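You operate a simulated robot arm through the tools that you are given. There is no shell and no other tool. Be economical: measure what you need, move in short steps, check, and stop when the job is done.

You are at the controls of a simulated robot arm. One attempt, no reset.

TASK
Stop cart three and scrap its cracked red side cap.
Fine: press the stop first and leave it in; free the cap with the red wedge at the yellow notch, wedge back in its holder, cap in the red bin. The cart's display says LOCK TRIED: the fixture stays locked. Set down upright: red wedge.

Only the result counts: the job must be done as asked and must still hold three seconds after the hand-in. Knocking over, shifting, dropping, spilling or breaking anything else fails it. A push-on lid holds only when it is set on centred and level and pressed home; a screw cap is set on level and turned clockwise until tight.

THE ROBOT
A 6-joint arm with a two-finger parallel gripper on a trunk, on a base that drives. Base frame: it is fixed to the floor where the robot stands at the start and does not move with it; the origin is under the middle of the robot, x ahead of it, y to its left, z up. Lengths are in mm, angles in degrees, forces in N, time in s.
With the tool pointing down near the work surface it reaches from about 200 to 840 mm from the robot's upright axis, wherever it stands. Its first joint turns from -166.0 to 166.0 degrees. Places, roughly: black box door [100, 1200, 900]; black top lid [600, 900, 1200]; blue button three [1000, 100, 1300]; blue film [-1500, 3750, 1250]; blue side cap [-750, 1750, 1000]; charger knob three [1000, 0, 1100]; charger plug three (4x4x7 cm) [1000, 100, 600]; charger switch three [1000, 0, 1100]; clamp eleven [800, 300, 1000]; clamp nine [-100, 1500, 1000]; clamp ten [-100, 1500, 800]; clamp twelve [800, 300, 800]; corner seat of the black shell [100, 1500, 1200]; grey box door [-1800, 3800, 900]; grey top lid [-1300, 3500, 1200]; index pin three [900, 300, 1000]. Payload 3.91 kg.
The tool frame sits at the grasp point between the pads (the TCP): z along the fingers, y along the line on which they close. The tips reach 30 mm beyond it. The gripper opens to 110 mm. The fingers are 20 mm wide and 10 mm thick; the gripper's body (48 by 112 mm) begins 55 mm behind the TCP.
Orientation is that of the tool frame in the base frame, as a unit quaternion [w, x, y, z]. With the fingers straight down and closing along the base's y, the tool's x points along the base's -x, its y along +y and its z along -z.

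THE INTERFACE
- The arm moves only by the tool play_rows. Its argument "rows" is a list of rows, each an object (a shift or turn left out is 0, a gripper value left out holds the last) with "offset": the shift along the tool's x, y, z in mm, a list of three; "rotation": the turn, a rotation vector about the tool's x, y, z in degrees, a list of three; "claw": the finger opening in mm, from 0 to 110. In form: [{"offset": [tx, ty, tz], "rotation": [rx, ry, rz], "claw": claw}, ...]. A call has 1 to 12 rows; each row is the pose to reach, as a shift and turn from the pose commanded when the call began, along the tool's axes at that moment. Rows are played at 5 a second. More than 50 mm and 8.6 degrees between two rows, or a gripper value outside its range, and nothing of the call is played. Where a pose cannot be reached the arm comes as near as it can. A force on the tool above 90 N (or 10 N above the force at the start of the call, whichever is more), or a blocked arm, ends the call early, and 0.2 s more pass. The fingers move at their own pace (about 108 mm/s each) and stop on an object; they squeeze with about 42 N. The grip force told is the motor's: it shows also when the fingers shut on nothing. Time passes only in rows, and 0.2 s behind the last, so rows that repeat a pose let the fingers close. It gives the time, the measured TCP pose, the force on the tool (base axes), the opening and the grip force at its end, in the units of the frame above (readings bear some noise), with the torque about the TCP (base axes, N m) and any sound that the robot's microphone picked up.
- Cameras (640 x 400 px; columns grow to the right, rows downward): "scene" is now at [-77.8, 8.7, 1341.6]; the picture's right is [0.10, -0.99, 0.00], its down [-0.31, -0.03, -0.95] and it looks along [0.95, 0.10, -0.31] (base axes); focal length 255 px, centre (320, 200). "wrist" rides on the gripper at [77, 7, -114] in the tool frame; the picture's right is [-0.09, 1.00, 0.00], its down [-0.80, -0.07, -0.59] and it looks along [-0.59, -0.05, 0.80] (tool axes); focal length 270 px, centre (320, 200). There is no depth. A picture from a camera that has moved, and an enlarged one, comes with that camera's place and axes in the base frame and with its lens.
- capture(camera): a new picture of that camera. The clock stands still meanwhile.
- raise_lower(by): slides the trunk up (or, below 0, down) by that many mm; the arm and the scene camera ride with it, the base frame stays. It gives what a move gives, with no picture.
- drive_base(legs): drives the robot by 1 to 6 legs, each [ahead, left, turn to the left] in mm, mm and degrees, along the robot's own axes; the way and the turn of a leg run together, so that a leg with both is an arc; at most 1500 mm and 180 degrees a leg. The arm and the cameras ride along, it lands a little off, and it stops where it bumps. It gives what a move gives.
- pan_tilt(pan, tilt): turns the head with the scene camera to pan (to the left, within 86 degrees either way) and tilt (down, from -29 to 69), counted from straight ahead of the robot. It gives what a move gives.
- zoom(camera, box): a new picture of the part [left, top, right, bottom] of that camera's present view, enlarged. The clock stands still meanwhile.
- finish_job(): hands the job in; it is judged then, once.

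Work in short steps. Places have to be worked out from the pictures, the camera data and where the tool is seen: move nearer, look again, correct. Check each grasp and each placing, and mend what went wrong. You have 120 turns and 78 pictures in all, those below and enlarged ones among them. Open the gripper and draw the arm clear of the work before you hand the job in, unless the task says otherwise.

The tools are called after "Call:" as name(argument=value, ...) on one line, values as JSON. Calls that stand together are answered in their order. play_rows: Moves the arm, as the interface text tells. Its arguments: {"type":"object","properties":{"rows":{"type":"array"}},"required":["rows"]} The other tools are called the same way: raise_lower (by) slides the trunk up or down; drive_base (legs) drives the base; pan_tilt (pan, tilt) turns the head that bears the scene camera; capture (camera) takes a picture; zoom (camera, box) takes an enlarged picture of a part of a camera's view; finish_job () hands the job in.

At the start:

```text
t: 0.0
tcp_pos: [433.4, 140.2, 999.4]
orientation: [0.0, 0.0, 1.0, -0.001]
wrist_force: [-0.2, 0.6, 0.8]
torque: [0.0, 0.01, 0.0]
opening: 110.1
grip_force: 0.2
trunk travel left (down, up): [-250.0, 290.0]
robot x, y, heading: [-2.6, 2.2, 0.1]
head pan, tilt: [6.0, 17.9]
```

scene: 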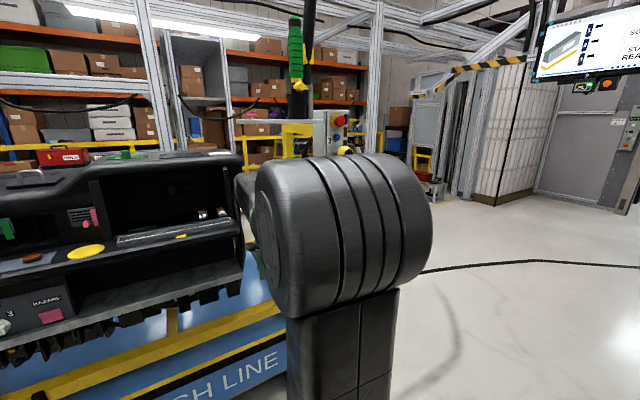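
wrist: 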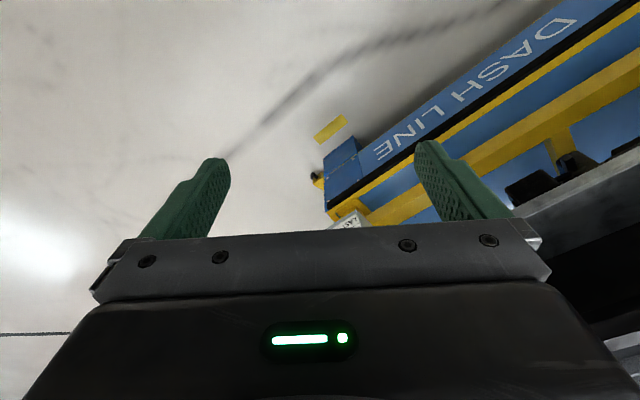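

The arm blocks the forward view; a cart with a dash body stands ahead-left. I look around with the head first.

Call:
pan_tilt(pan=50, tilt=15)

Call:
capture(camera="scene")

Call:
pan_tilt(pan=-40, tilt=10)

Call:
capture(camera="scene")

```text
t: 1.1
tcp_pos: [434.0, 140.4, 1001.0]
orientation: [0.0, 0.0, 1.0, 0.0]
wrist_force: [-0.8, -0.9, -0.8]
torque: [-0.02, 0.02, 0.01]
opening: 109.9
grip_force: 0.1
trunk travel left (down, up): [-250.0, 290.0]
robot x, y, heading: [-0.1, 5.1, 0.2]
head pan, tilt: [50.0, 15.0]
```

```text
75 pictures are left
camera scene: at [-110.6, 70.4, 1346.4], right [0.77, -0.64, 0.0], down [-0.17, -0.2, -0.97], along [0.62, 0.74, -0.26], focal length 255 px, centre (320, 200)
```

scene: 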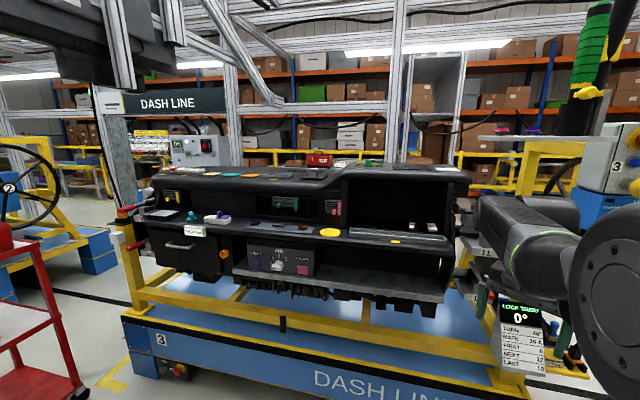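

```text
t: 2.8
tcp_pos: [434.1, 140.6, 999.6]
orientation: [0.001, 0.0, 1.0, 0.0]
wrist_force: [0.0, -1.2, 0.6]
torque: [-0.01, 0.01, -0.02]
opening: 110.1
grip_force: 0.1
trunk travel left (down, up): [-250.0, 290.0]
robot x, y, heading: [1.3, -0.8, -0.0]
head pan, tilt: [-40.0, 10.0]
```

```text
74 pictures are left
camera scene: at [-99.4, -60.8, 1354.5], right [-0.64, -0.77, 0.0], down [-0.13, 0.11, -0.98], along [0.75, -0.63, -0.17], focal length 255 px, centre (320, 200)
```

scene: 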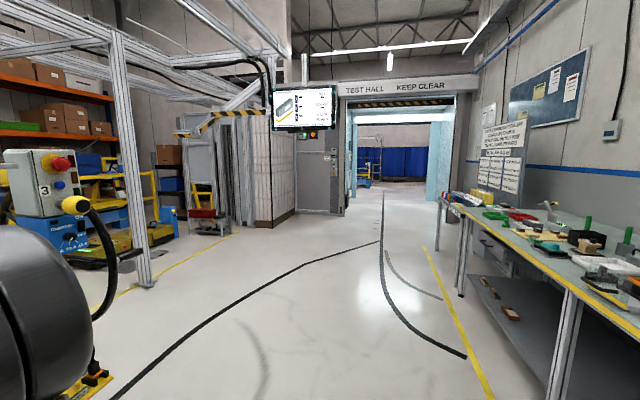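

Cart three is ahead-left. I zoom to find the stop, wedge, bin and red cap.

Call:
zoom(camera="scene", box=[0, 130, 120, 300])

Call:
zoom(camera="scene", box=[430, 120, 640, 330])

Call:
pan_tilt(pan=50, tilt=25)

Call:
zoom(camera="scene", box=[80, 80, 300, 400])

Call:
zoom(camera="scene", box=[300, 80, 640, 400])

```text
2.35 times, centred on (60, 215) of scene
camera zoom: at [-99.4, -60.8, 1354.5], right [-0.64, -0.77, 0.0], down [-0.13, 0.11, -0.98], along [0.75, -0.63, -0.17], focal length 600 px, centre (932, 165)
```

zoom: 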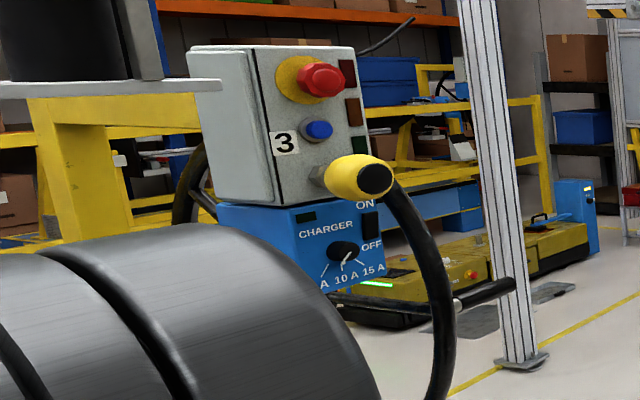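

```text
1.90 times, centred on (535, 225) of scene
camera zoom: at [-99.4, -60.8, 1354.5], right [-0.64, -0.77, 0.0], down [-0.13, 0.11, -0.98], along [0.75, -0.63, -0.17], focal length 486 px, centre (-90, 152)
```

zoom: 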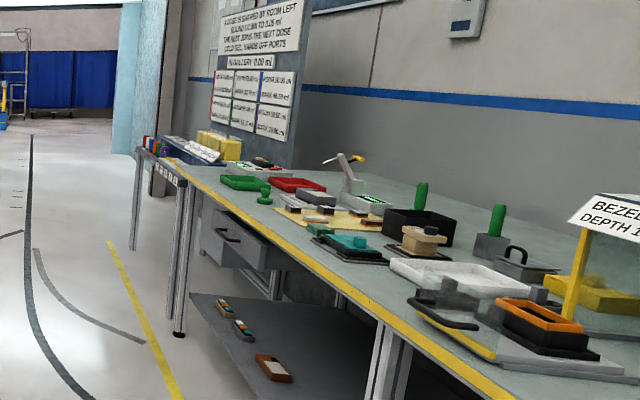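

```text
t: 4.4
tcp_pos: [433.8, 139.8, 999.8]
orientation: [0.0, 0.0, 1.0, 0.0]
wrist_force: [-0.9, 0.3, -0.4]
torque: [-0.02, 0.01, -0.01]
opening: 110.1
grip_force: 0.2
trunk travel left (down, up): [-250.0, 290.0]
robot x, y, heading: [0.9, -2.1, -0.1]
head pan, tilt: [50.0, 25.0]
```

```text
1.25 times, centred on (190, 240) of scene
camera zoom: at [-111.4, 69.5, 1330.2], right [0.77, -0.64, 0.0], down [-0.27, -0.32, -0.91], along [0.58, 0.69, -0.42], focal length 319 px, centre (482, 150)
```

zoom: 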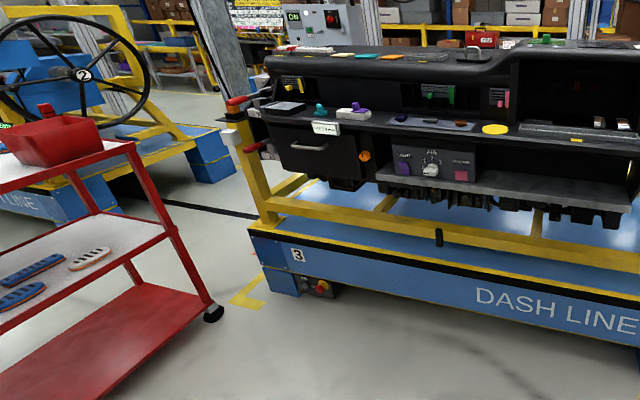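

```text
1.25 times, centred on (470, 240) of scene
camera zoom: at [-111.4, 69.5, 1330.2], right [0.77, -0.64, 0.0], down [-0.27, -0.32, -0.91], along [0.58, 0.69, -0.42], focal length 319 px, centre (132, 150)
```

zoom: 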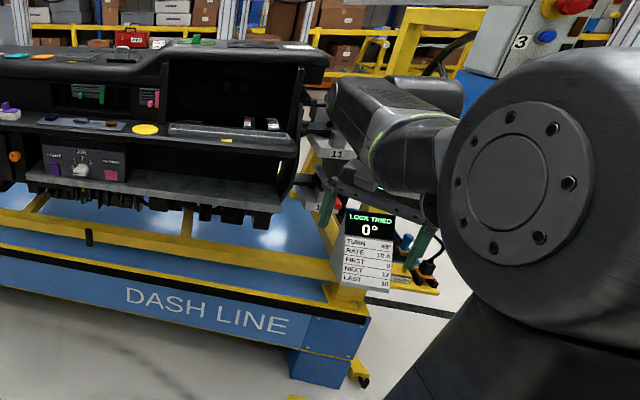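

The stop is the red mushroom on box "3" by the charger. Now look further left at the red trolley and the cart's left end.

Call:
pan_tilt(pan=84, tilt=25)

Call:
capture(camera="scene")

Call:
zoom(camera="scene", box=[230, 80, 460, 280])

```text
t: 5.4
tcp_pos: [432.7, 140.1, 999.6]
orientation: [0.0, 0.0, 1.0, -0.001]
wrist_force: [-0.6, 0.0, -0.2]
torque: [0.0, -0.02, 0.02]
opening: 109.9
grip_force: 0.1
trunk travel left (down, up): [-250.0, 290.0]
robot x, y, heading: [-0.3, -0.1, 0.2]
head pan, tilt: [84.0, 25.0]
```

```text
69 pictures are left
camera scene: at [-161.0, 90.6, 1330.2], right [0.99, -0.11, 0.0], down [-0.04, -0.42, -0.91], along [0.1, 0.9, -0.42], focal length 255 px, centre (320, 200)
```

scene: 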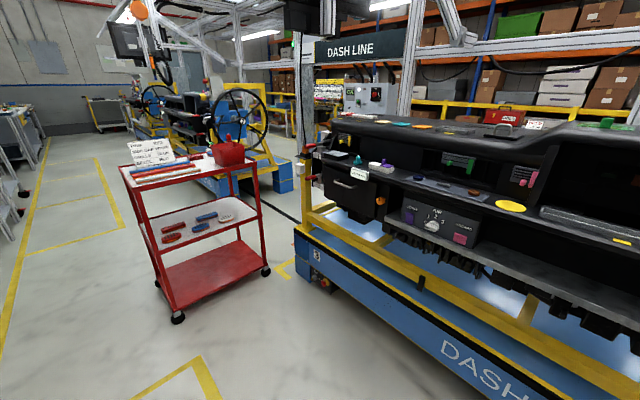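

```text
2.00 times, centred on (345, 180) of scene
camera zoom: at [-161.0, 90.6, 1330.2], right [0.99, -0.11, 0.0], down [-0.04, -0.42, -0.91], along [0.1, 0.9, -0.42], focal length 510 px, centre (270, 240)
```

zoom: 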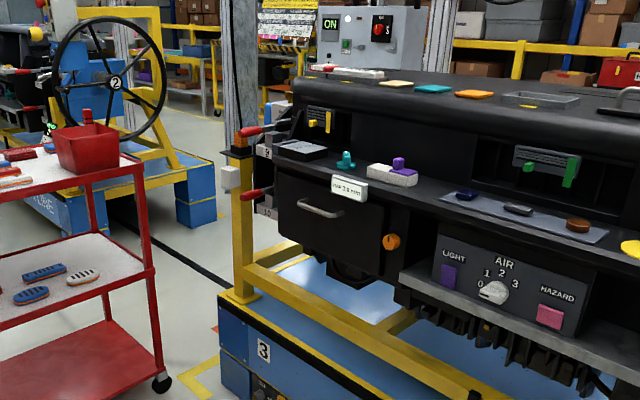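

Call:
zoom(camera="scene", box=[110, 120, 280, 260])

Call:
zoom(camera="scene", box=[110, 120, 195, 190])

Call:
zoom(camera="scene", box=[120, 70, 280, 170])

```text
2.86 times, centred on (195, 190) of scene
camera zoom: at [-161.0, 90.6, 1330.2], right [0.99, -0.11, 0.0], down [-0.04, -0.42, -0.91], along [0.1, 0.9, -0.42], focal length 729 px, centre (677, 229)
```

zoom: 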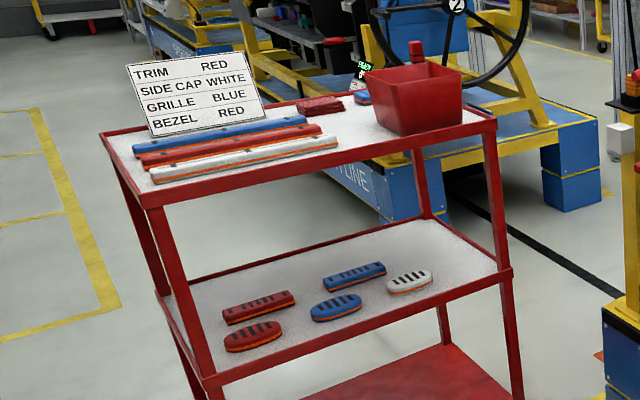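

```text
5.71 times, centred on (152, 155) of scene
camera zoom: at [-161.0, 90.6, 1330.2], right [0.99, -0.11, 0.0], down [-0.04, -0.42, -0.91], along [0.1, 0.9, -0.42], focal length 1457 px, centre (1277, 457)
```

zoom: 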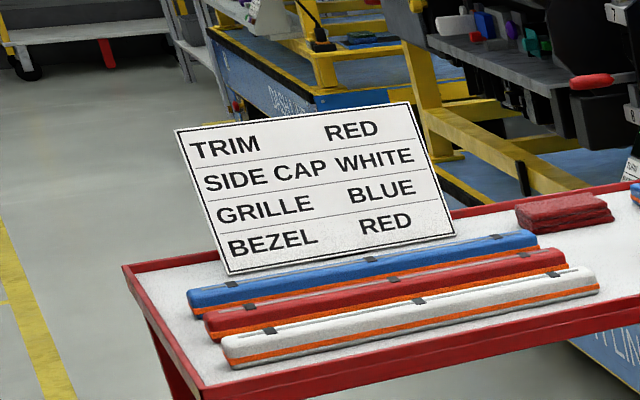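

```text
4.00 times, centred on (200, 120) of scene
camera zoom: at [-161.0, 90.6, 1330.2], right [0.99, -0.11, 0.0], down [-0.04, -0.42, -0.91], along [0.1, 0.9, -0.42], focal length 1020 px, centre (800, 520)
```

zoom: 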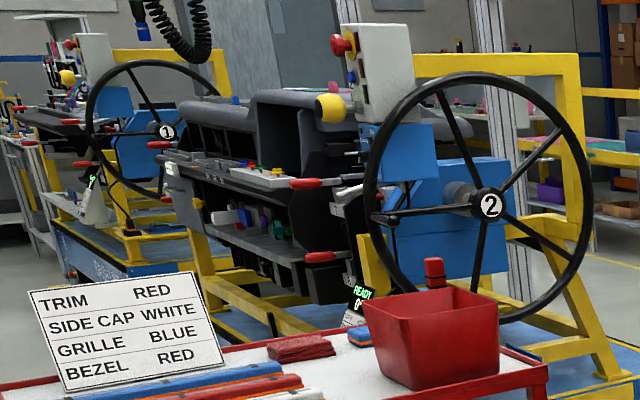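

Red bin stands on the trolley, something red (the wedge in its holder?) behind it. Now a view of the stop box.

Call:
pan_tilt(pan=5, tilt=10)

Call:
zoom(camera="scene", box=[230, 60, 450, 200])

Call:
play_rows(rows=[{"rotation": [0, -8.5, 0]}, {"rotation": [0, -17, 0]}, {"rotation": [0, -25.5, 0]}, {"rotation": [0, -34, 0]}, {"rotation": [0, -42.5, 0]}, {"rotation": [0, -51, 0]}, {"rotation": [0, -59.5, 0]}, {"rotation": [0, -68, 0]}, {"rotation": [0, -76, 0]}, {"rotation": [0, -83, 0]}, {"rotation": [0, -90, 0], "claw": 0}])

```text
t: 6.9
tcp_pos: [434.2, 139.6, 999.8]
orientation: [0.0, 0.0, 1.0, 0.0]
wrist_force: [-0.6, 0.3, 1.3]
torque: [-0.02, 0.02, 0.03]
opening: 110.0
grip_force: 0.0
trunk travel left (down, up): [-250.0, 290.0]
robot x, y, heading: [1.0, 0.2, -0.2]
head pan, tilt: [5.0, 10.0]
```

```text
2.86 times, centred on (340, 130) of scene
camera zoom: at [-78.0, 7.1, 1354.5], right [0.09, -1.0, 0.0], down [-0.17, -0.02, -0.98], along [0.98, 0.09, -0.17], focal length 729 px, centre (263, 400)
```

zoom: 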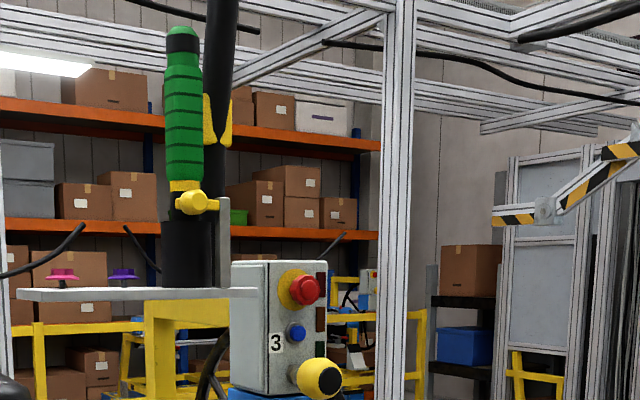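

```text
t: 9.3
tcp_pos: [433.5, 140.6, 1000.6]
orientation: [0.708, 0.001, 0.706, 0.0]
wrist_force: [1.0, 0.5, -0.1]
torque: [-0.04, -0.02, -0.02]
opening: 26.5
grip_force: 0.0
trunk travel left (down, up): [-250.0, 290.0]
robot x, y, heading: [-0.7, 5.3, 0.1]
head pan, tilt: [5.0, 10.0]
```

The stop's panel seems to face about (-0.8,-0.6). I raise the trunk and turn the closed gripper toward it for a wrist look.

Call:
raise_lower(by=280)

Call:
play_rows(rows=[{"rotation": [-8, 0, 0], "offset": [0, -20, 20]}, {"rotation": [-16, 0, 0], "offset": [0, -50, 50]}, {"rotation": [-24, 0, 0], "offset": [0, -80, 80]}, {"rotation": [-32, 0, 0], "offset": [0, -110, 110]}, {"rotation": [-37, 0, 0], "offset": [0, -140, 140]}, {"rotation": [-37, 0, 0], "offset": [0, -180, 160]}, {"rotation": [-37, 0, 0], "offset": [0, -210, 180]}, {"rotation": [-37, 0, 0], "offset": [0, -240, 200]}])

Call:
capture(camera="wrist")

Call:
capture(camera="scene")

```text
t: 12.2
tcp_pos: [433.4, 140.1, 1279.8]
orientation: [0.707, -0.001, 0.708, 0.0]
wrist_force: [-0.1, -0.4, -0.7]
torque: [0.05, -0.01, -0.02]
opening: 0.0
grip_force: 37.5
trunk travel left (down, up): [-530.0, 10.0]
robot x, y, heading: [-1.0, 1.1, -0.2]
head pan, tilt: [5.0, 10.0]
```

```text
t: 14.0
tcp_pos: [453.2, 291.8, 1320.5]
orientation: [0.677, -0.115, 0.704, 0.181]
wrist_force: [0.3, 0.0, -0.1]
torque: [-0.02, -0.02, 0.01]
opening: 0.0
grip_force: 37.5
out of reach, approached as far as the arm can: row 1, 2, 3, 4, 5, 6, 7, 8
trunk travel left (down, up): [-530.0, 10.0]
robot x, y, heading: [-1.2, 2.0, 0.0]
head pan, tilt: [5.0, 10.0]
```

```text
63 pictures are left
camera wrist: at [343.4, 258.1, 1247.3], right [-0.4, 0.9, 0.19], down [-0.47, -0.37, 0.8], along [0.79, 0.23, 0.57], focal length 270 px, centre (320, 200)
```

wrist: 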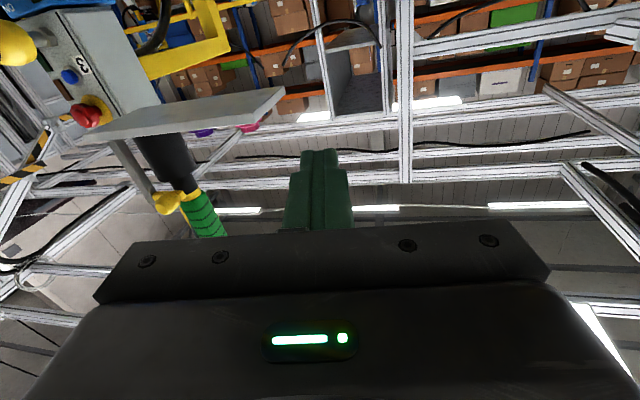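

```text
62 pictures are left
camera scene: at [-78.2, 6.8, 1634.5], right [0.09, -1.0, 0.0], down [-0.17, -0.01, -0.98], along [0.98, 0.09, -0.17], focal length 255 px, centre (320, 200)
```

scene: 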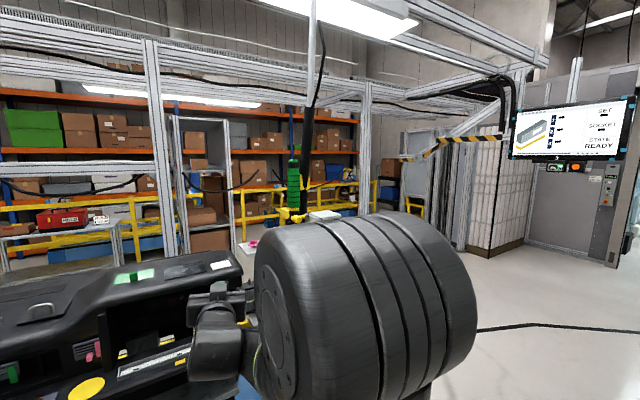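

The arm could not follow that; I test from here what is reachable by moving tool forward slightly.

Call:
play_rows(rows=[{"offset": [0, 0, 10]}])

```text
t: 14.4
tcp_pos: [464.2, 295.9, 1323.4]
orientation: [0.677, -0.112, 0.705, 0.181]
wrist_force: [0.7, -0.2, -0.3]
torque: [-0.02, 0.01, 0.0]
opening: 0.0
grip_force: 37.6
trunk travel left (down, up): [-530.0, 10.0]
robot x, y, heading: [1.6, 0.3, 0.1]
head pan, tilt: [5.0, 10.0]
```

Commanded pose follows the reached one. The stop is at about (985, 40, 1325), too far anyway; I straighten the tool ahead, then drive so that it lies straight ahead along (0.8,0.6).

Call:
play_rows(rows=[{"rotation": [6, 0, 0], "offset": [0, -30, -15]}, {"rotation": [12, 0, 0], "offset": [0, -60, -30]}, {"rotation": [18, 0, 0], "offset": [0, -90, -45]}, {"rotation": [24, 0, 0], "offset": [0, -120, -60]}, {"rotation": [24, 0, 0], "offset": [0, -145, -70]}])

Call:
drive_base(legs=[[0, -490, 0], [510, 0, 0], [0, 0, 37]])

Call:
capture(camera="wrist")

Call:
capture(camera="scene")

```text
t: 15.6
tcp_pos: [462.3, 133.5, 1316.4]
orientation: [0.686, 0.029, 0.726, 0.029]
wrist_force: [-0.1, -0.5, 0.2]
torque: [0.0, -0.02, 0.05]
opening: 0.0
grip_force: 37.7
trunk travel left (down, up): [-530.0, 10.0]
robot x, y, heading: [0.3, -0.5, 0.1]
head pan, tilt: [5.0, 10.0]
```

```text
t: 22.8
tcp_pos: [791.8, -94.8, 1316.1]
orientation: [0.639, -0.208, 0.696, 0.25]
wrist_force: [-0.8, 0.5, 0.5]
torque: [-0.04, 0.02, 0.06]
opening: 0.3
grip_force: 37.7
trunk travel left (down, up): [-530.0, 10.0]
robot x, y, heading: [507.1, -487.3, 37.6]
head pan, tilt: [5.0, 10.0]
```

```text
61 pictures are left
camera wrist: at [691.1, -157.0, 1246.4], right [-0.6, 0.78, 0.17], down [-0.35, -0.45, 0.82], along [0.72, 0.44, 0.54], focal length 270 px, centre (320, 200)
```

wrist: 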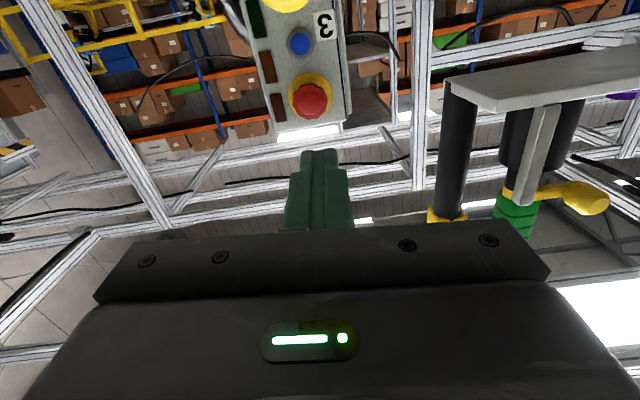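

```text
60 pictures are left
camera scene: at [440.8, -525.5, 1634.5], right [0.68, -0.73, 0.0], down [-0.13, -0.12, -0.98], along [0.72, 0.67, -0.17], focal length 255 px, centre (320, 200)
```

scene: 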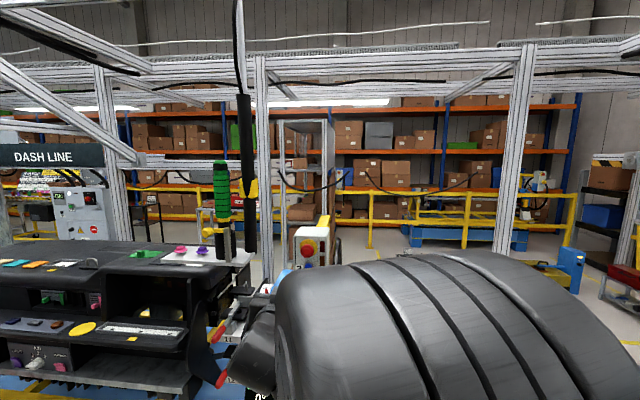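

Three rays agree: stop knob at about (987, 40, 1325). I advance the closed fingers in front of it and look.

Call:
play_rows(rows=[{"offset": [-12, -6, 40]}, {"offset": [-23, -11, 80]}, {"offset": [-23, -11, 120]}, {"offset": [-23, -11, 155]}])

Call:
capture(camera="wrist")

```text
t: 23.8
tcp_pos: [925.4, -8.5, 1328.1]
orientation: [0.639, -0.208, 0.697, 0.251]
wrist_force: [0.0, 1.5, 0.9]
torque: [-0.01, 0.02, 0.01]
opening: 0.1
grip_force: 38.1
trunk travel left (down, up): [-530.0, 10.0]
robot x, y, heading: [504.0, -483.3, 37.8]
head pan, tilt: [5.0, 10.0]
```

```text
59 pictures are left
camera wrist: at [824.5, -70.5, 1258.1], right [-0.6, 0.78, 0.17], down [-0.35, -0.45, 0.83], along [0.72, 0.44, 0.54], focal length 270 px, centre (320, 200)
```

wrist: 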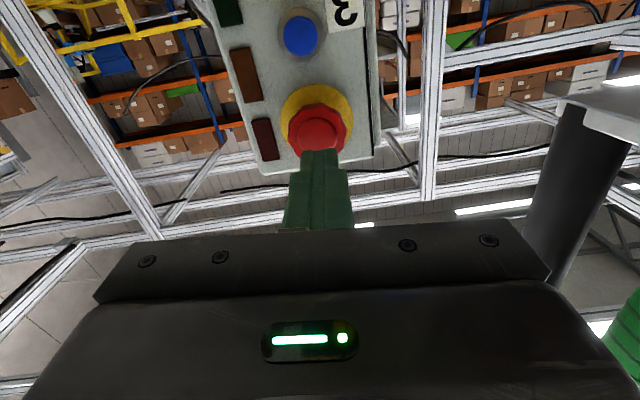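

Aligned; pushing in short steps until the knob goes in.

Call:
play_rows(rows=[{"offset": [2, 0, 20]}, {"offset": [2, 0, 30]}, {"offset": [2, 0, 36]}, {"offset": [2, 0, 42]}, {"offset": [2, 0, 48]}, {"offset": [2, 0, 52]}])

```text
t: 25.2
tcp_pos: [961.6, 22.1, 1324.2]
orientation: [0.639, -0.207, 0.697, 0.25]
wrist_force: [-12.4, -12.7, -4.7]
torque: [0.03, 0.03, -0.15]
opening: 0.0
grip_force: 38.2
trunk travel left (down, up): [-530.0, 10.0]
robot x, y, heading: [507.4, -483.9, 37.9]
head pan, tilt: [5.0, 10.0]
heard: click
```

A click was heard with ~18 N. Retreat and look.

Call:
play_rows(rows=[{"offset": [0, 0, -40]}, {"offset": [0, 0, -80]}, {"offset": [0, 0, -120]}])

Call:
zoom(camera="wrist", box=[200, 0, 440, 170])

Call:
pan_tilt(pan=20, tilt=30)

Call:
capture(camera="scene")

```text
t: 26.0
tcp_pos: [867.4, -52.1, 1333.3]
orientation: [0.64, -0.208, 0.696, 0.251]
wrist_force: [0.0, 0.1, 0.5]
torque: [0.03, 0.02, -0.06]
opening: 0.0
grip_force: 37.5
trunk travel left (down, up): [-530.0, 10.0]
robot x, y, heading: [505.7, -480.1, 37.7]
head pan, tilt: [5.0, 10.0]
```

```text
2.35 times, centred on (320, 85) of wrist
camera zoom: at [766.4, -115.7, 1262.4], right [-0.6, 0.78, 0.17], down [-0.35, -0.45, 0.82], along [0.72, 0.44, 0.54], focal length 636 px, centre (320, 471)
```

zoom: 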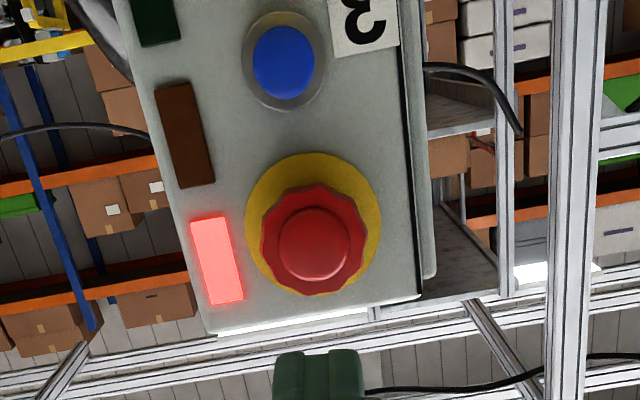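

```text
t: 26.8
tcp_pos: [868.3, -50.9, 1330.9]
orientation: [0.639, -0.209, 0.696, 0.251]
wrist_force: [0.0, 0.0, 0.5]
torque: [0.0, -0.01, -0.03]
opening: 0.0
grip_force: 37.5
trunk travel left (down, up): [-530.0, 10.0]
robot x, y, heading: [504.3, -483.3, 38.0]
head pan, tilt: [20.0, 30.0]
```

```text
57 pictures are left
camera scene: at [421.0, -512.0, 1602.3], right [0.85, -0.53, 0.0], down [-0.27, -0.42, -0.87], along [0.46, 0.73, -0.5], focal length 255 px, centre (320, 200)
```

scene: 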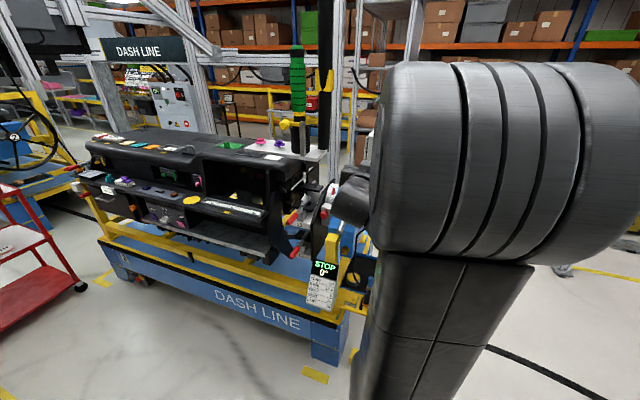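

Stop is in (red lamp, display STOP). Now look for the red cap on the dash and the wedge.

Call:
zoom(camera="scene", box=[180, 120, 380, 260])

Call:
zoom(camera="scene", box=[70, 110, 210, 230])

```text
2.86 times, centred on (280, 190) of scene
camera zoom: at [421.0, -512.0, 1602.3], right [0.85, -0.53, 0.0], down [-0.27, -0.42, -0.87], along [0.46, 0.73, -0.5], focal length 729 px, centre (434, 229)
```

zoom: 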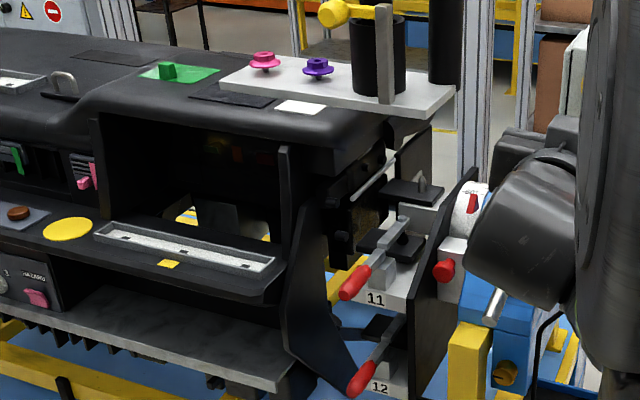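

```text
3.33 times, centred on (140, 170) of scene
camera zoom: at [421.0, -512.0, 1602.3], right [0.85, -0.53, 0.0], down [-0.27, -0.42, -0.87], along [0.46, 0.73, -0.5], focal length 850 px, centre (920, 300)
```

zoom: 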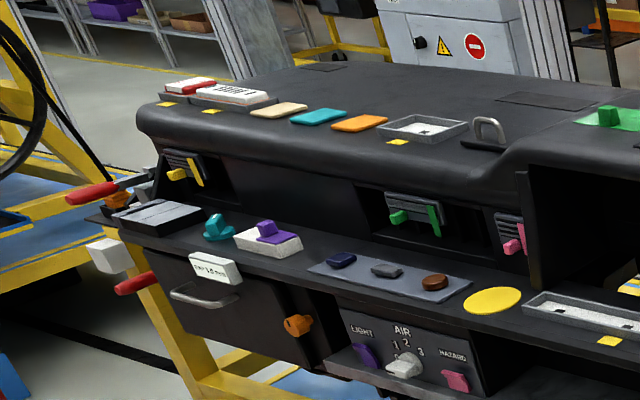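

The top-left of the dash holds small items with yellow notches. I retract the arm and drive to a stance near the cart's left end and the trolley.

Call:
play_rows(rows=[{"offset": [0, 0, -40]}, {"offset": [0, 0, -80]}, {"offset": [0, 0, -100]}])

Call:
drive_base(legs=[[0, 0, 87], [1480, 0, 0], [200, 0, 0], [0, 0, -55]])

Call:
pan_tilt(pan=-10, tilt=40)

Call:
capture(camera="scene")

Call:
pan_tilt(pan=50, tilt=40)

Call:
capture(camera="scene")

```text
t: 27.6
tcp_pos: [790.3, -111.7, 1337.0]
orientation: [0.639, -0.209, 0.696, 0.251]
wrist_force: [0.2, -1.0, 0.0]
torque: [-0.04, 0.0, -0.02]
opening: 0.0
grip_force: 38.0
trunk travel left (down, up): [-530.0, 10.0]
robot x, y, heading: [506.6, -483.9, 38.1]
head pan, tilt: [20.0, 30.0]
```

```text
t: 42.3
tcp_pos: [-405.5, 1366.7, 1338.1]
orientation: [0.544, -0.393, 0.611, 0.418]
wrist_force: [-0.8, 1.1, -0.2]
torque: [-0.02, -0.02, 0.04]
opening: 0.0
grip_force: 37.4
trunk travel left (down, up): [-530.0, 10.0]
robot x, y, heading: [-449.7, 901.2, 70.0]
head pan, tilt: [20.0, 30.0]
```

```text
t: 43.2
tcp_pos: [-405.5, 1365.9, 1337.4]
orientation: [0.543, -0.395, 0.611, 0.42]
wrist_force: [0.1, 0.5, -0.4]
torque: [-0.02, -0.01, -0.01]
opening: 0.0
grip_force: 38.7
trunk travel left (down, up): [-530.0, 10.0]
robot x, y, heading: [-444.0, 901.9, 70.1]
head pan, tilt: [-10.0, 40.0]
```

```text
54 pictures are left
camera scene: at [-461.9, 813.9, 1586.9], right [0.87, -0.5, 0.0], down [-0.32, -0.56, -0.77], along [0.38, 0.66, -0.64], focal length 255 px, centre (320, 200)
```

scene: 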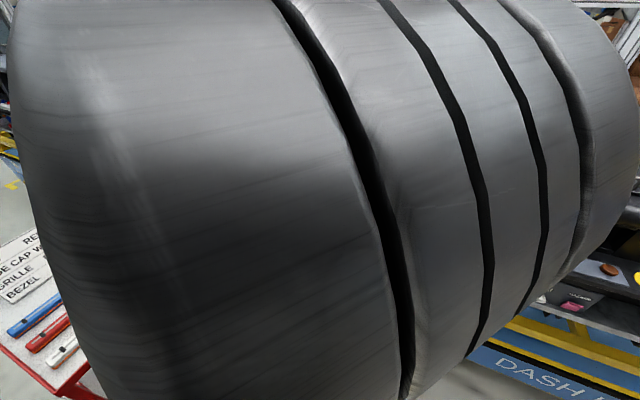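

```text
t: 44.5
tcp_pos: [-405.5, 1367.0, 1335.6]
orientation: [0.543, -0.396, 0.611, 0.418]
wrist_force: [-0.3, -0.1, -1.0]
torque: [-0.02, 0.03, -0.01]
opening: 0.0
grip_force: 37.7
trunk travel left (down, up): [-530.0, 10.0]
robot x, y, heading: [-442.3, 901.4, 69.9]
head pan, tilt: [50.0, 40.0]
```

```text
53 pictures are left
camera scene: at [-529.7, 821.4, 1587.0], right [0.95, 0.3, 0.0], down [0.19, -0.61, -0.77], along [-0.23, 0.73, -0.64], focal length 255 px, centre (320, 200)
```

scene: 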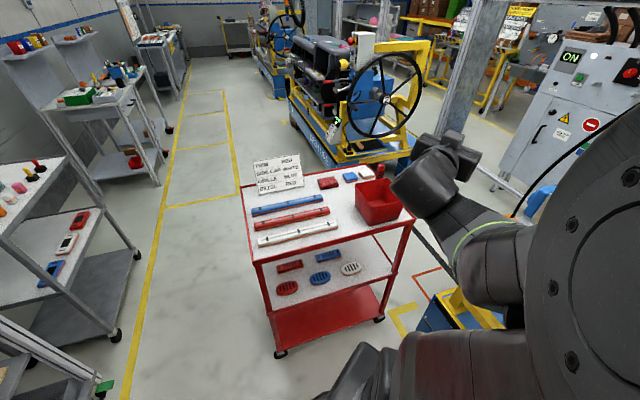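

I zoom on the trolley's back corner and the bench at left, hunting the wedge and its holder.

Call:
zoom(camera="scene", box=[240, 140, 420, 260])

Call:
zoom(camera="scene", box=[0, 20, 180, 200])

Call:
play_rows(rows=[{"rotation": [0, 8.5, 0]}, {"rotation": [0, 17, 0]}, {"rotation": [0, 25.5, 0]}, {"rotation": [0, 34, 0]}, {"rotation": [0, 42.5, 0]}, {"rotation": [0, 51, 0]}, {"rotation": [0, 59.5, 0]}, {"rotation": [0, 68, 0]}, {"rotation": [0, 76, 0]}, {"rotation": [0, 83, 0]}, {"rotation": [0, 87, 0], "claw": 60}])

Call:
capture(camera="wrist")

```text
3.33 times, centred on (330, 200) of scene
camera zoom: at [-529.7, 821.4, 1587.0], right [0.95, 0.3, 0.0], down [0.19, -0.61, -0.77], along [-0.23, 0.73, -0.64], focal length 850 px, centre (287, 200)
```

zoom: 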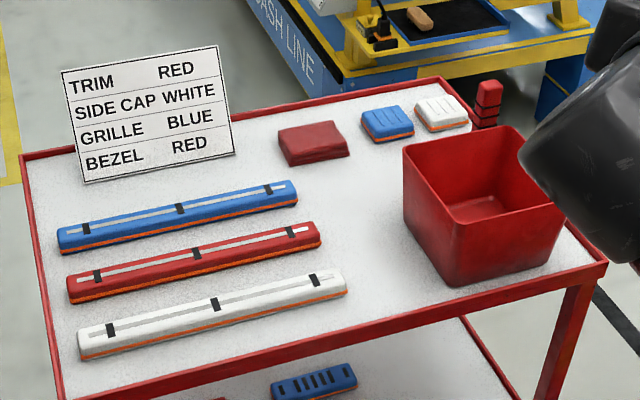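

```text
2.22 times, centred on (90, 110) of scene
camera zoom: at [-529.7, 821.4, 1587.0], right [0.95, 0.3, 0.0], down [0.19, -0.61, -0.77], along [-0.23, 0.73, -0.64], focal length 567 px, centre (831, 400)
```

zoom: 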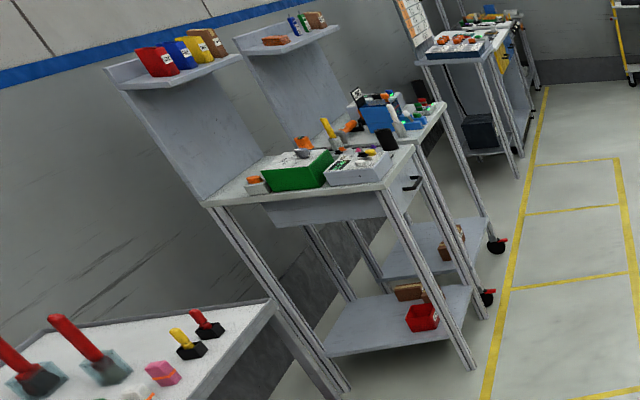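

```text
t: 46.9
tcp_pos: [-405.5, 1366.6, 1337.2]
orientation: [-0.027, -0.575, 0.817, 0.033]
wrist_force: [0.3, -0.3, 0.3]
torque: [0.03, -0.01, 0.02]
opening: 60.0
grip_force: 0.0
trunk travel left (down, up): [-530.0, 10.0]
robot x, y, heading: [-444.0, 899.8, 70.1]
head pan, tilt: [50.0, 40.0]
```

```text
50 pictures are left
camera wrist: at [-428.1, 1294.1, 1453.3], right [-0.9, 0.42, 0.08], down [0.39, 0.72, 0.58], along [0.18, 0.56, -0.81], focal length 270 px, centre (320, 200)
```

wrist: 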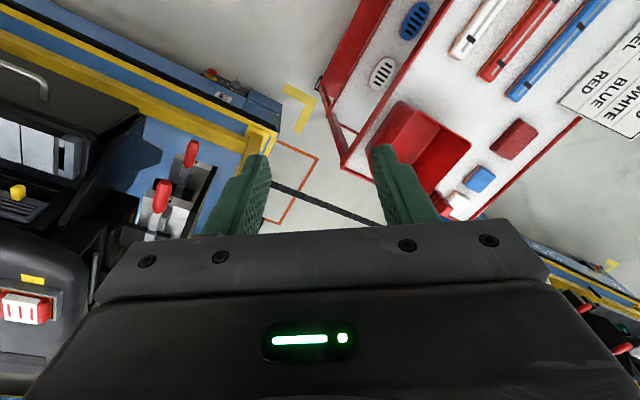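

The dash corner seat with the red cap and yellow notch is visible at the lower left, around (170,1470,1150). I drive a bit closer and swing the wrist camera over it.

Call:
drive_base(legs=[[126, -82, 0]])

Call:
play_rows(rows=[{"offset": [-9, -45, -4]}, {"offset": [-18, -90, -8]}, {"offset": [-27, -135, -12]}, {"offset": [-36, -180, -16]}, {"offset": [-45, -225, -20]}, {"offset": [-54, -270, -24]}, {"offset": [-62, -310, -27]}])

Call:
capture(camera="wrist")

```text
t: 48.3
tcp_pos: [-283.7, 1457.4, 1337.7]
orientation: [-0.027, -0.574, 0.818, 0.033]
wrist_force: [0.1, -0.1, 0.5]
torque: [-0.06, -0.02, -0.02]
opening: 59.8
grip_force: 0.0
trunk travel left (down, up): [-530.0, 10.0]
robot x, y, heading: [-327.5, 991.5, 69.9]
head pan, tilt: [50.0, 40.0]
```

```text
t: 50.1
tcp_pos: [-63.6, 1465.9, 1358.6]
orientation: [-0.003, -0.625, 0.78, 0.036]
wrist_force: [2.4, 2.5, -2.6]
torque: [-0.11, 0.17, 0.04]
opening: 59.8
grip_force: 0.1
trunk travel left (down, up): [-530.0, 10.0]
robot x, y, heading: [-362.1, 1014.0, 77.5]
head pan, tilt: [50.0, 40.0]
stopped in row 7: the arm was blocked; the commanded pose is now the measured one
```

```text
49 pictures are left
camera wrist: at [-79.7, 1386.6, 1471.0], right [-0.95, 0.3, 0.06], down [0.27, 0.74, 0.62], along [0.14, 0.61, -0.78], focal length 270 px, centre (320, 200)
```

wrist: 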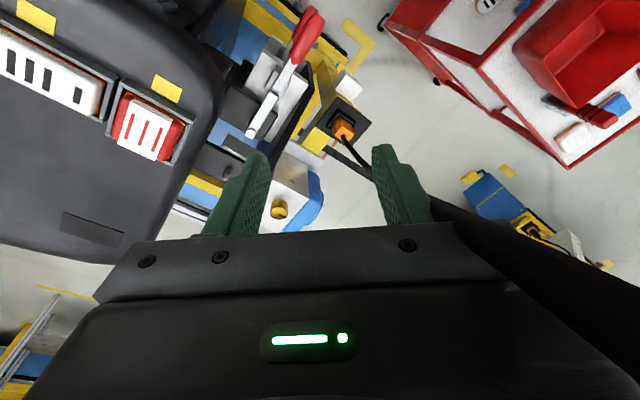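

The arm bumped something and the base slid a bit; I back off and look with the scene camera.

Call:
play_rows(rows=[{"offset": [10, 40, 0]}, {"offset": [20, 80, 0]}, {"offset": [30, 120, 0]}])

Call:
pan_tilt(pan=20, tilt=15)

Call:
capture(camera="scene")

Call:
capture(camera="wrist")

```text
t: 50.9
tcp_pos: [-176.5, 1473.1, 1357.1]
orientation: [-0.01, -0.625, 0.78, 0.034]
wrist_force: [-0.1, -0.1, 0.4]
torque: [0.0, -0.05, 0.01]
opening: 60.1
grip_force: 0.0
trunk travel left (down, up): [-530.0, 10.0]
robot x, y, heading: [-361.0, 1012.3, 77.6]
head pan, tilt: [50.0, 40.0]
```

```text
t: 51.8
tcp_pos: [-176.1, 1472.8, 1356.6]
orientation: [-0.01, -0.625, 0.78, 0.035]
wrist_force: [0.4, 1.2, -0.7]
torque: [-0.03, -0.04, 0.02]
opening: 59.7
grip_force: 0.2
trunk travel left (down, up): [-530.0, 10.0]
robot x, y, heading: [-360.0, 1014.8, 77.4]
head pan, tilt: [20.0, 15.0]
```

```text
48 pictures are left
camera scene: at [-410.6, 939.7, 1626.3], right [0.99, 0.13, 0.0], down [0.03, -0.26, -0.97], along [-0.13, 0.96, -0.26], focal length 255 px, centre (320, 200)
```

scene: 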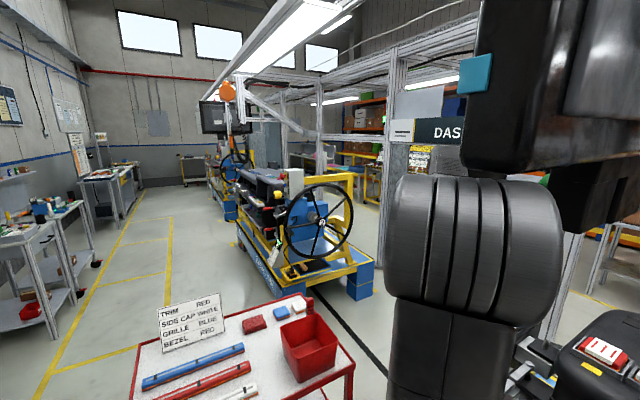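

```text
47 pictures are left
camera wrist: at [-192.0, 1394.6, 1469.9], right [-0.95, 0.3, 0.07], down [0.28, 0.74, 0.61], along [0.14, 0.6, -0.79], focal length 270 px, centre (320, 200)
```

wrist: 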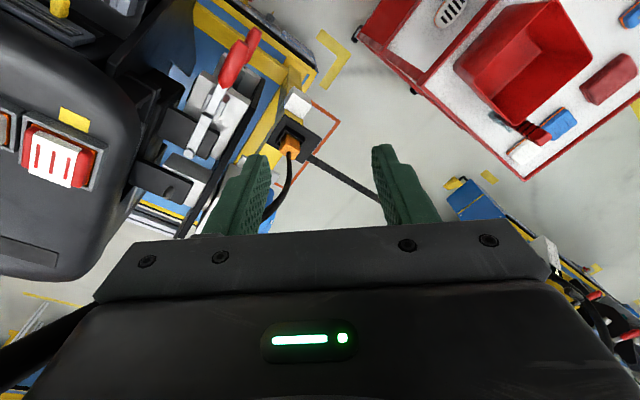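

A hanging black box blocked the raised elbow, so I'll work with the trunk lower. Something red sits in a dark holder on the trolley corner; zoom on it and on the cap.

Call:
zoom(camera="wrist", box=[460, 60, 640, 190])

Call:
zoom(camera="wrist", box=[0, 80, 140, 210])

Call:
raise_lower(by=-150)

Call:
capture(camera="scene")

```text
3.08 times, centred on (550, 125) of wrist
camera zoom: at [-192.0, 1394.6, 1469.9], right [-0.95, 0.3, 0.07], down [0.28, 0.74, 0.61], along [0.14, 0.6, -0.79], focal length 832 px, centre (-388, 431)
```

zoom: 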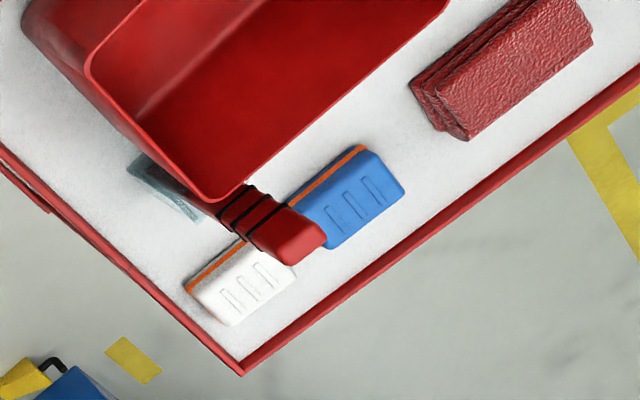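

```text
3.08 times, centred on (70, 145) of wrist
camera zoom: at [-192.0, 1394.6, 1469.9], right [-0.95, 0.3, 0.07], down [0.28, 0.74, 0.61], along [0.14, 0.6, -0.79], focal length 832 px, centre (1089, 369)
```

zoom: 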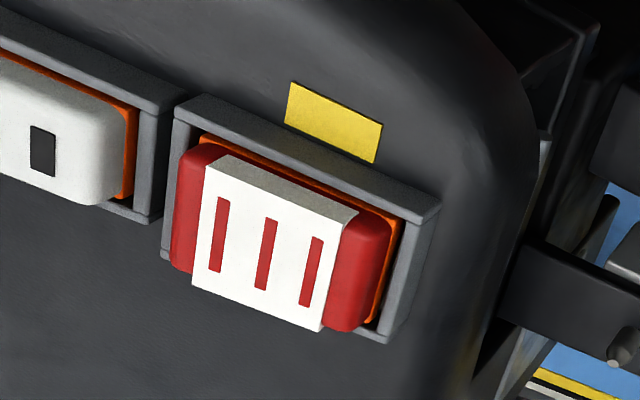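

```text
t: 53.6
tcp_pos: [-175.1, 1472.9, 1207.0]
orientation: [-0.01, -0.624, 0.78, 0.033]
wrist_force: [0.6, -0.3, -0.3]
torque: [-0.01, -0.01, 0.01]
opening: 59.9
grip_force: 0.0
trunk travel left (down, up): [-380.0, 160.0]
robot x, y, heading: [-359.0, 1014.8, 78.0]
head pan, tilt: [20.0, 15.0]
```

```text
44 pictures are left
camera scene: at [-410.6, 939.7, 1476.4], right [0.99, 0.13, 0.0], down [0.03, -0.26, -0.97], along [-0.13, 0.96, -0.26], focal length 255 px, centre (320, 200)
```

scene: 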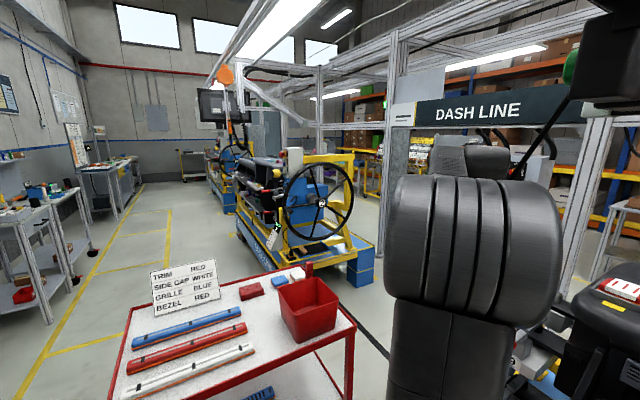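

Wedge (red, black-banded handle) stands upright in a clear holder at the trolley's back-right corner, about (-563,1763), top z≈1010. Cap ≈ (132,1456,1166) with its yellow notch on the outer side. First the wedge: drive nearer the trolley, and bring the wrist over.

Call:
drive_base(legs=[[88, 49, 15]])

```text
t: 54.9
tcp_pos: [-341.6, 1596.7, 1207.7]
orientation: [0.013, 0.722, -0.691, -0.033]
wrist_force: [-0.2, -0.3, -0.2]
torque: [-0.01, 0.03, 0.0]
opening: 59.9
grip_force: 0.1
trunk travel left (down, up): [-380.0, 160.0]
robot x, y, heading: [-400.3, 1109.1, 93.0]
head pan, tilt: [20.0, 15.0]
```

Call:
play_rows(rows=[{"offset": [-10, 40, 0], "rotation": [1.8, 0.8, 0]}, {"offset": [-20, 80, 0], "rotation": [3.7, 1.7, 0]}, {"offset": [-30, 120, 0], "rotation": [3.7, 1.7, 0]}, {"offset": [-40, 160, 0], "rotation": [3.7, 1.7, 0]}, {"offset": [-50, 200, 0], "rotation": [3.7, 1.7, 0], "claw": 70}])

Call:
capture(camera="wrist")

```text
t: 56.1
tcp_pos: [-544.7, 1640.6, 1222.9]
orientation: [0.001, 0.722, -0.691, 0.0]
wrist_force: [-0.2, 0.2, -0.5]
torque: [0.02, 0.01, 0.0]
opening: 70.0
grip_force: 0.0
trunk travel left (down, up): [-380.0, 160.0]
robot x, y, heading: [-400.6, 1105.1, 93.0]
head pan, tilt: [20.0, 15.0]
```

```text
43 pictures are left
camera wrist: at [-548.1, 1562.2, 1336.5], right [-1.0, 0.05, 0.0], down [0.04, 0.8, 0.59], along [0.03, 0.59, -0.81], focal length 270 px, centre (320, 200)
```

wrist: 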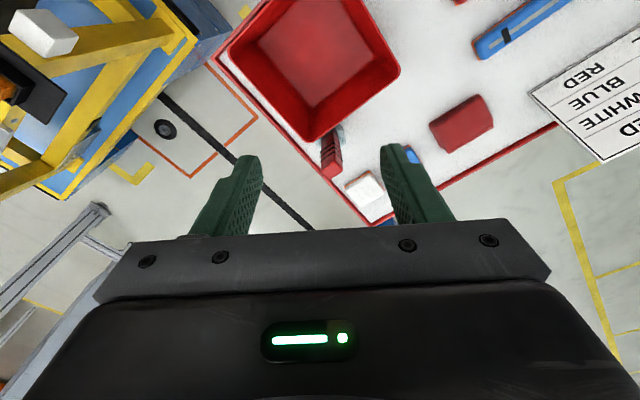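

Call:
zoom(camera="wrist", box=[260, 90, 440, 230])

```text
2.86 times, centred on (350, 160) of wrist
camera zoom: at [-548.1, 1562.2, 1336.5], right [-1.0, 0.05, 0.0], down [0.04, 0.8, 0.59], along [0.03, 0.59, -0.81], focal length 772 px, centre (234, 314)
```

zoom: 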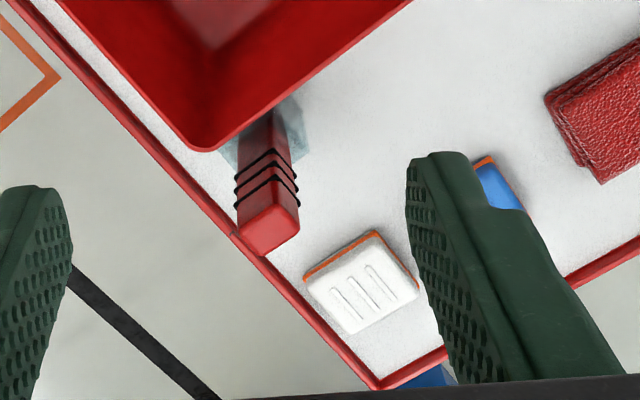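

Wedge handle at about (-558,1765), top z≈988, aligned with the trolley. I rotate the gripper to close along the trolley's long axis, move above it and check.

Call:
play_rows(rows=[{"offset": [-30, 2, 0], "rotation": [0, 0, -8], "claw": 80}, {"offset": [-60, 4, 0], "rotation": [0, 0, -16]}, {"offset": [-95, 6, 0], "rotation": [0, 0, -24]}, {"offset": [-124, 8, 0], "rotation": [0, 0, -32]}, {"offset": [-124, 8, 30], "rotation": [0, 0, -34.3]}, {"offset": [-124, 8, 70], "rotation": [0, 0, -34.3]}, {"offset": [-124, 8, 100], "rotation": [0, 0, -34.3]}])

Call:
capture(camera="wrist")

```text
t: 57.7
tcp_pos: [-556.0, 1763.6, 1122.4]
orientation: [0.002, 0.894, -0.449, 0.001]
wrist_force: [-0.7, -0.5, 0.1]
torque: [-0.03, -0.03, -0.04]
opening: 80.0
grip_force: 0.0
out of reach, approached as far as the arm can: row 4
trunk travel left (down, up): [-380.0, 160.0]
robot x, y, heading: [-404.5, 1104.4, 92.7]
head pan, tilt: [20.0, 15.0]
```

```text
41 pictures are left
camera wrist: at [-515.2, 1697.6, 1236.9], right [-0.85, -0.53, 0.0], down [-0.42, 0.69, 0.59], along [-0.31, 0.5, -0.81], focal length 270 px, centre (320, 200)
```

wrist: 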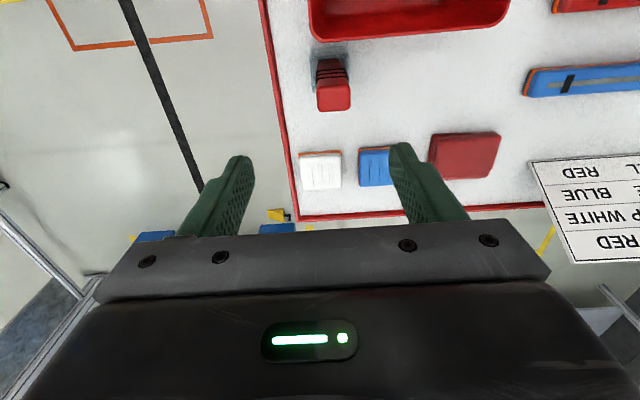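

Call:
play_rows(rows=[{"offset": [5, 5, 35]}, {"offset": [5, 5, 62]}])

Call:
capture(camera="wrist")

```text
t: 58.3
tcp_pos: [-559.0, 1756.9, 1060.2]
orientation: [0.001, 0.894, -0.448, 0.001]
wrist_force: [0.2, -0.2, 0.9]
torque: [0.03, 0.03, -0.04]
opening: 79.9
grip_force: 0.0
trunk travel left (down, up): [-380.0, 160.0]
robot x, y, heading: [-402.7, 1108.6, 92.4]
head pan, tilt: [20.0, 15.0]
```

```text
40 pictures are left
camera wrist: at [-517.2, 1690.9, 1174.7], right [-0.85, -0.52, 0.0], down [-0.42, 0.69, 0.59], along [-0.31, 0.5, -0.81], focal length 270 px, centre (320, 200)
```

wrist: 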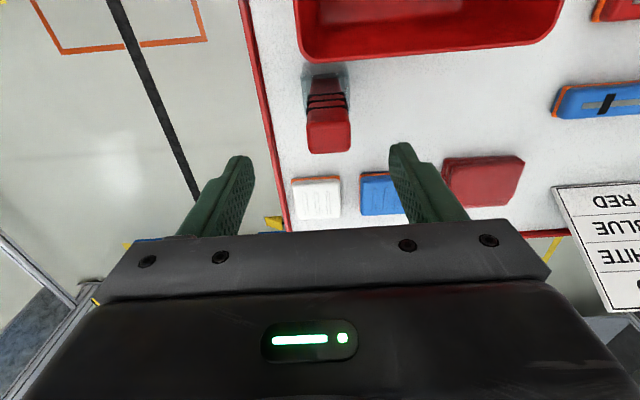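

Wedge ≈ (-562,1750), top ≈ 1000. Descend to grip the handle at z≈965.

Call:
play_rows(rows=[{"offset": [4, 6, 35]}, {"offset": [4, 6, 70]}, {"offset": [4, 6, 95]}, {"offset": [4, 6, 95], "claw": 0}, {"offset": [4, 6, 95], "claw": 0}, {"offset": [4, 6, 95], "claw": 0}])

Call:
capture(camera="wrist")

```text
t: 59.7
tcp_pos: [-559.8, 1746.1, 974.4]
orientation: [-0.006, 0.893, -0.449, -0.005]
wrist_force: [2.8, 6.6, 61.2]
torque: [0.11, -0.34, 0.03]
opening: 25.6
grip_force: 42.1
trunk travel left (down, up): [-380.0, 160.0]
robot x, y, heading: [-407.3, 1106.6, 92.6]
head pan, tilt: [20.0, 15.0]
```

```text
39 pictures are left
camera wrist: at [-517.8, 1679.1, 1087.3], right [-0.85, -0.52, 0.0], down [-0.42, 0.68, 0.61], along [-0.32, 0.52, -0.8], focal length 270 px, centre (320, 200)
```

wrist: 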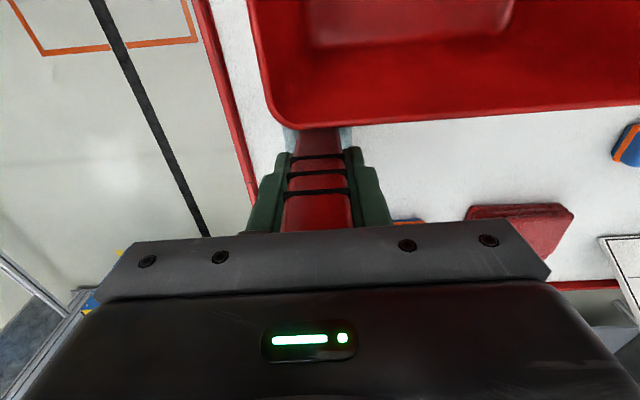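

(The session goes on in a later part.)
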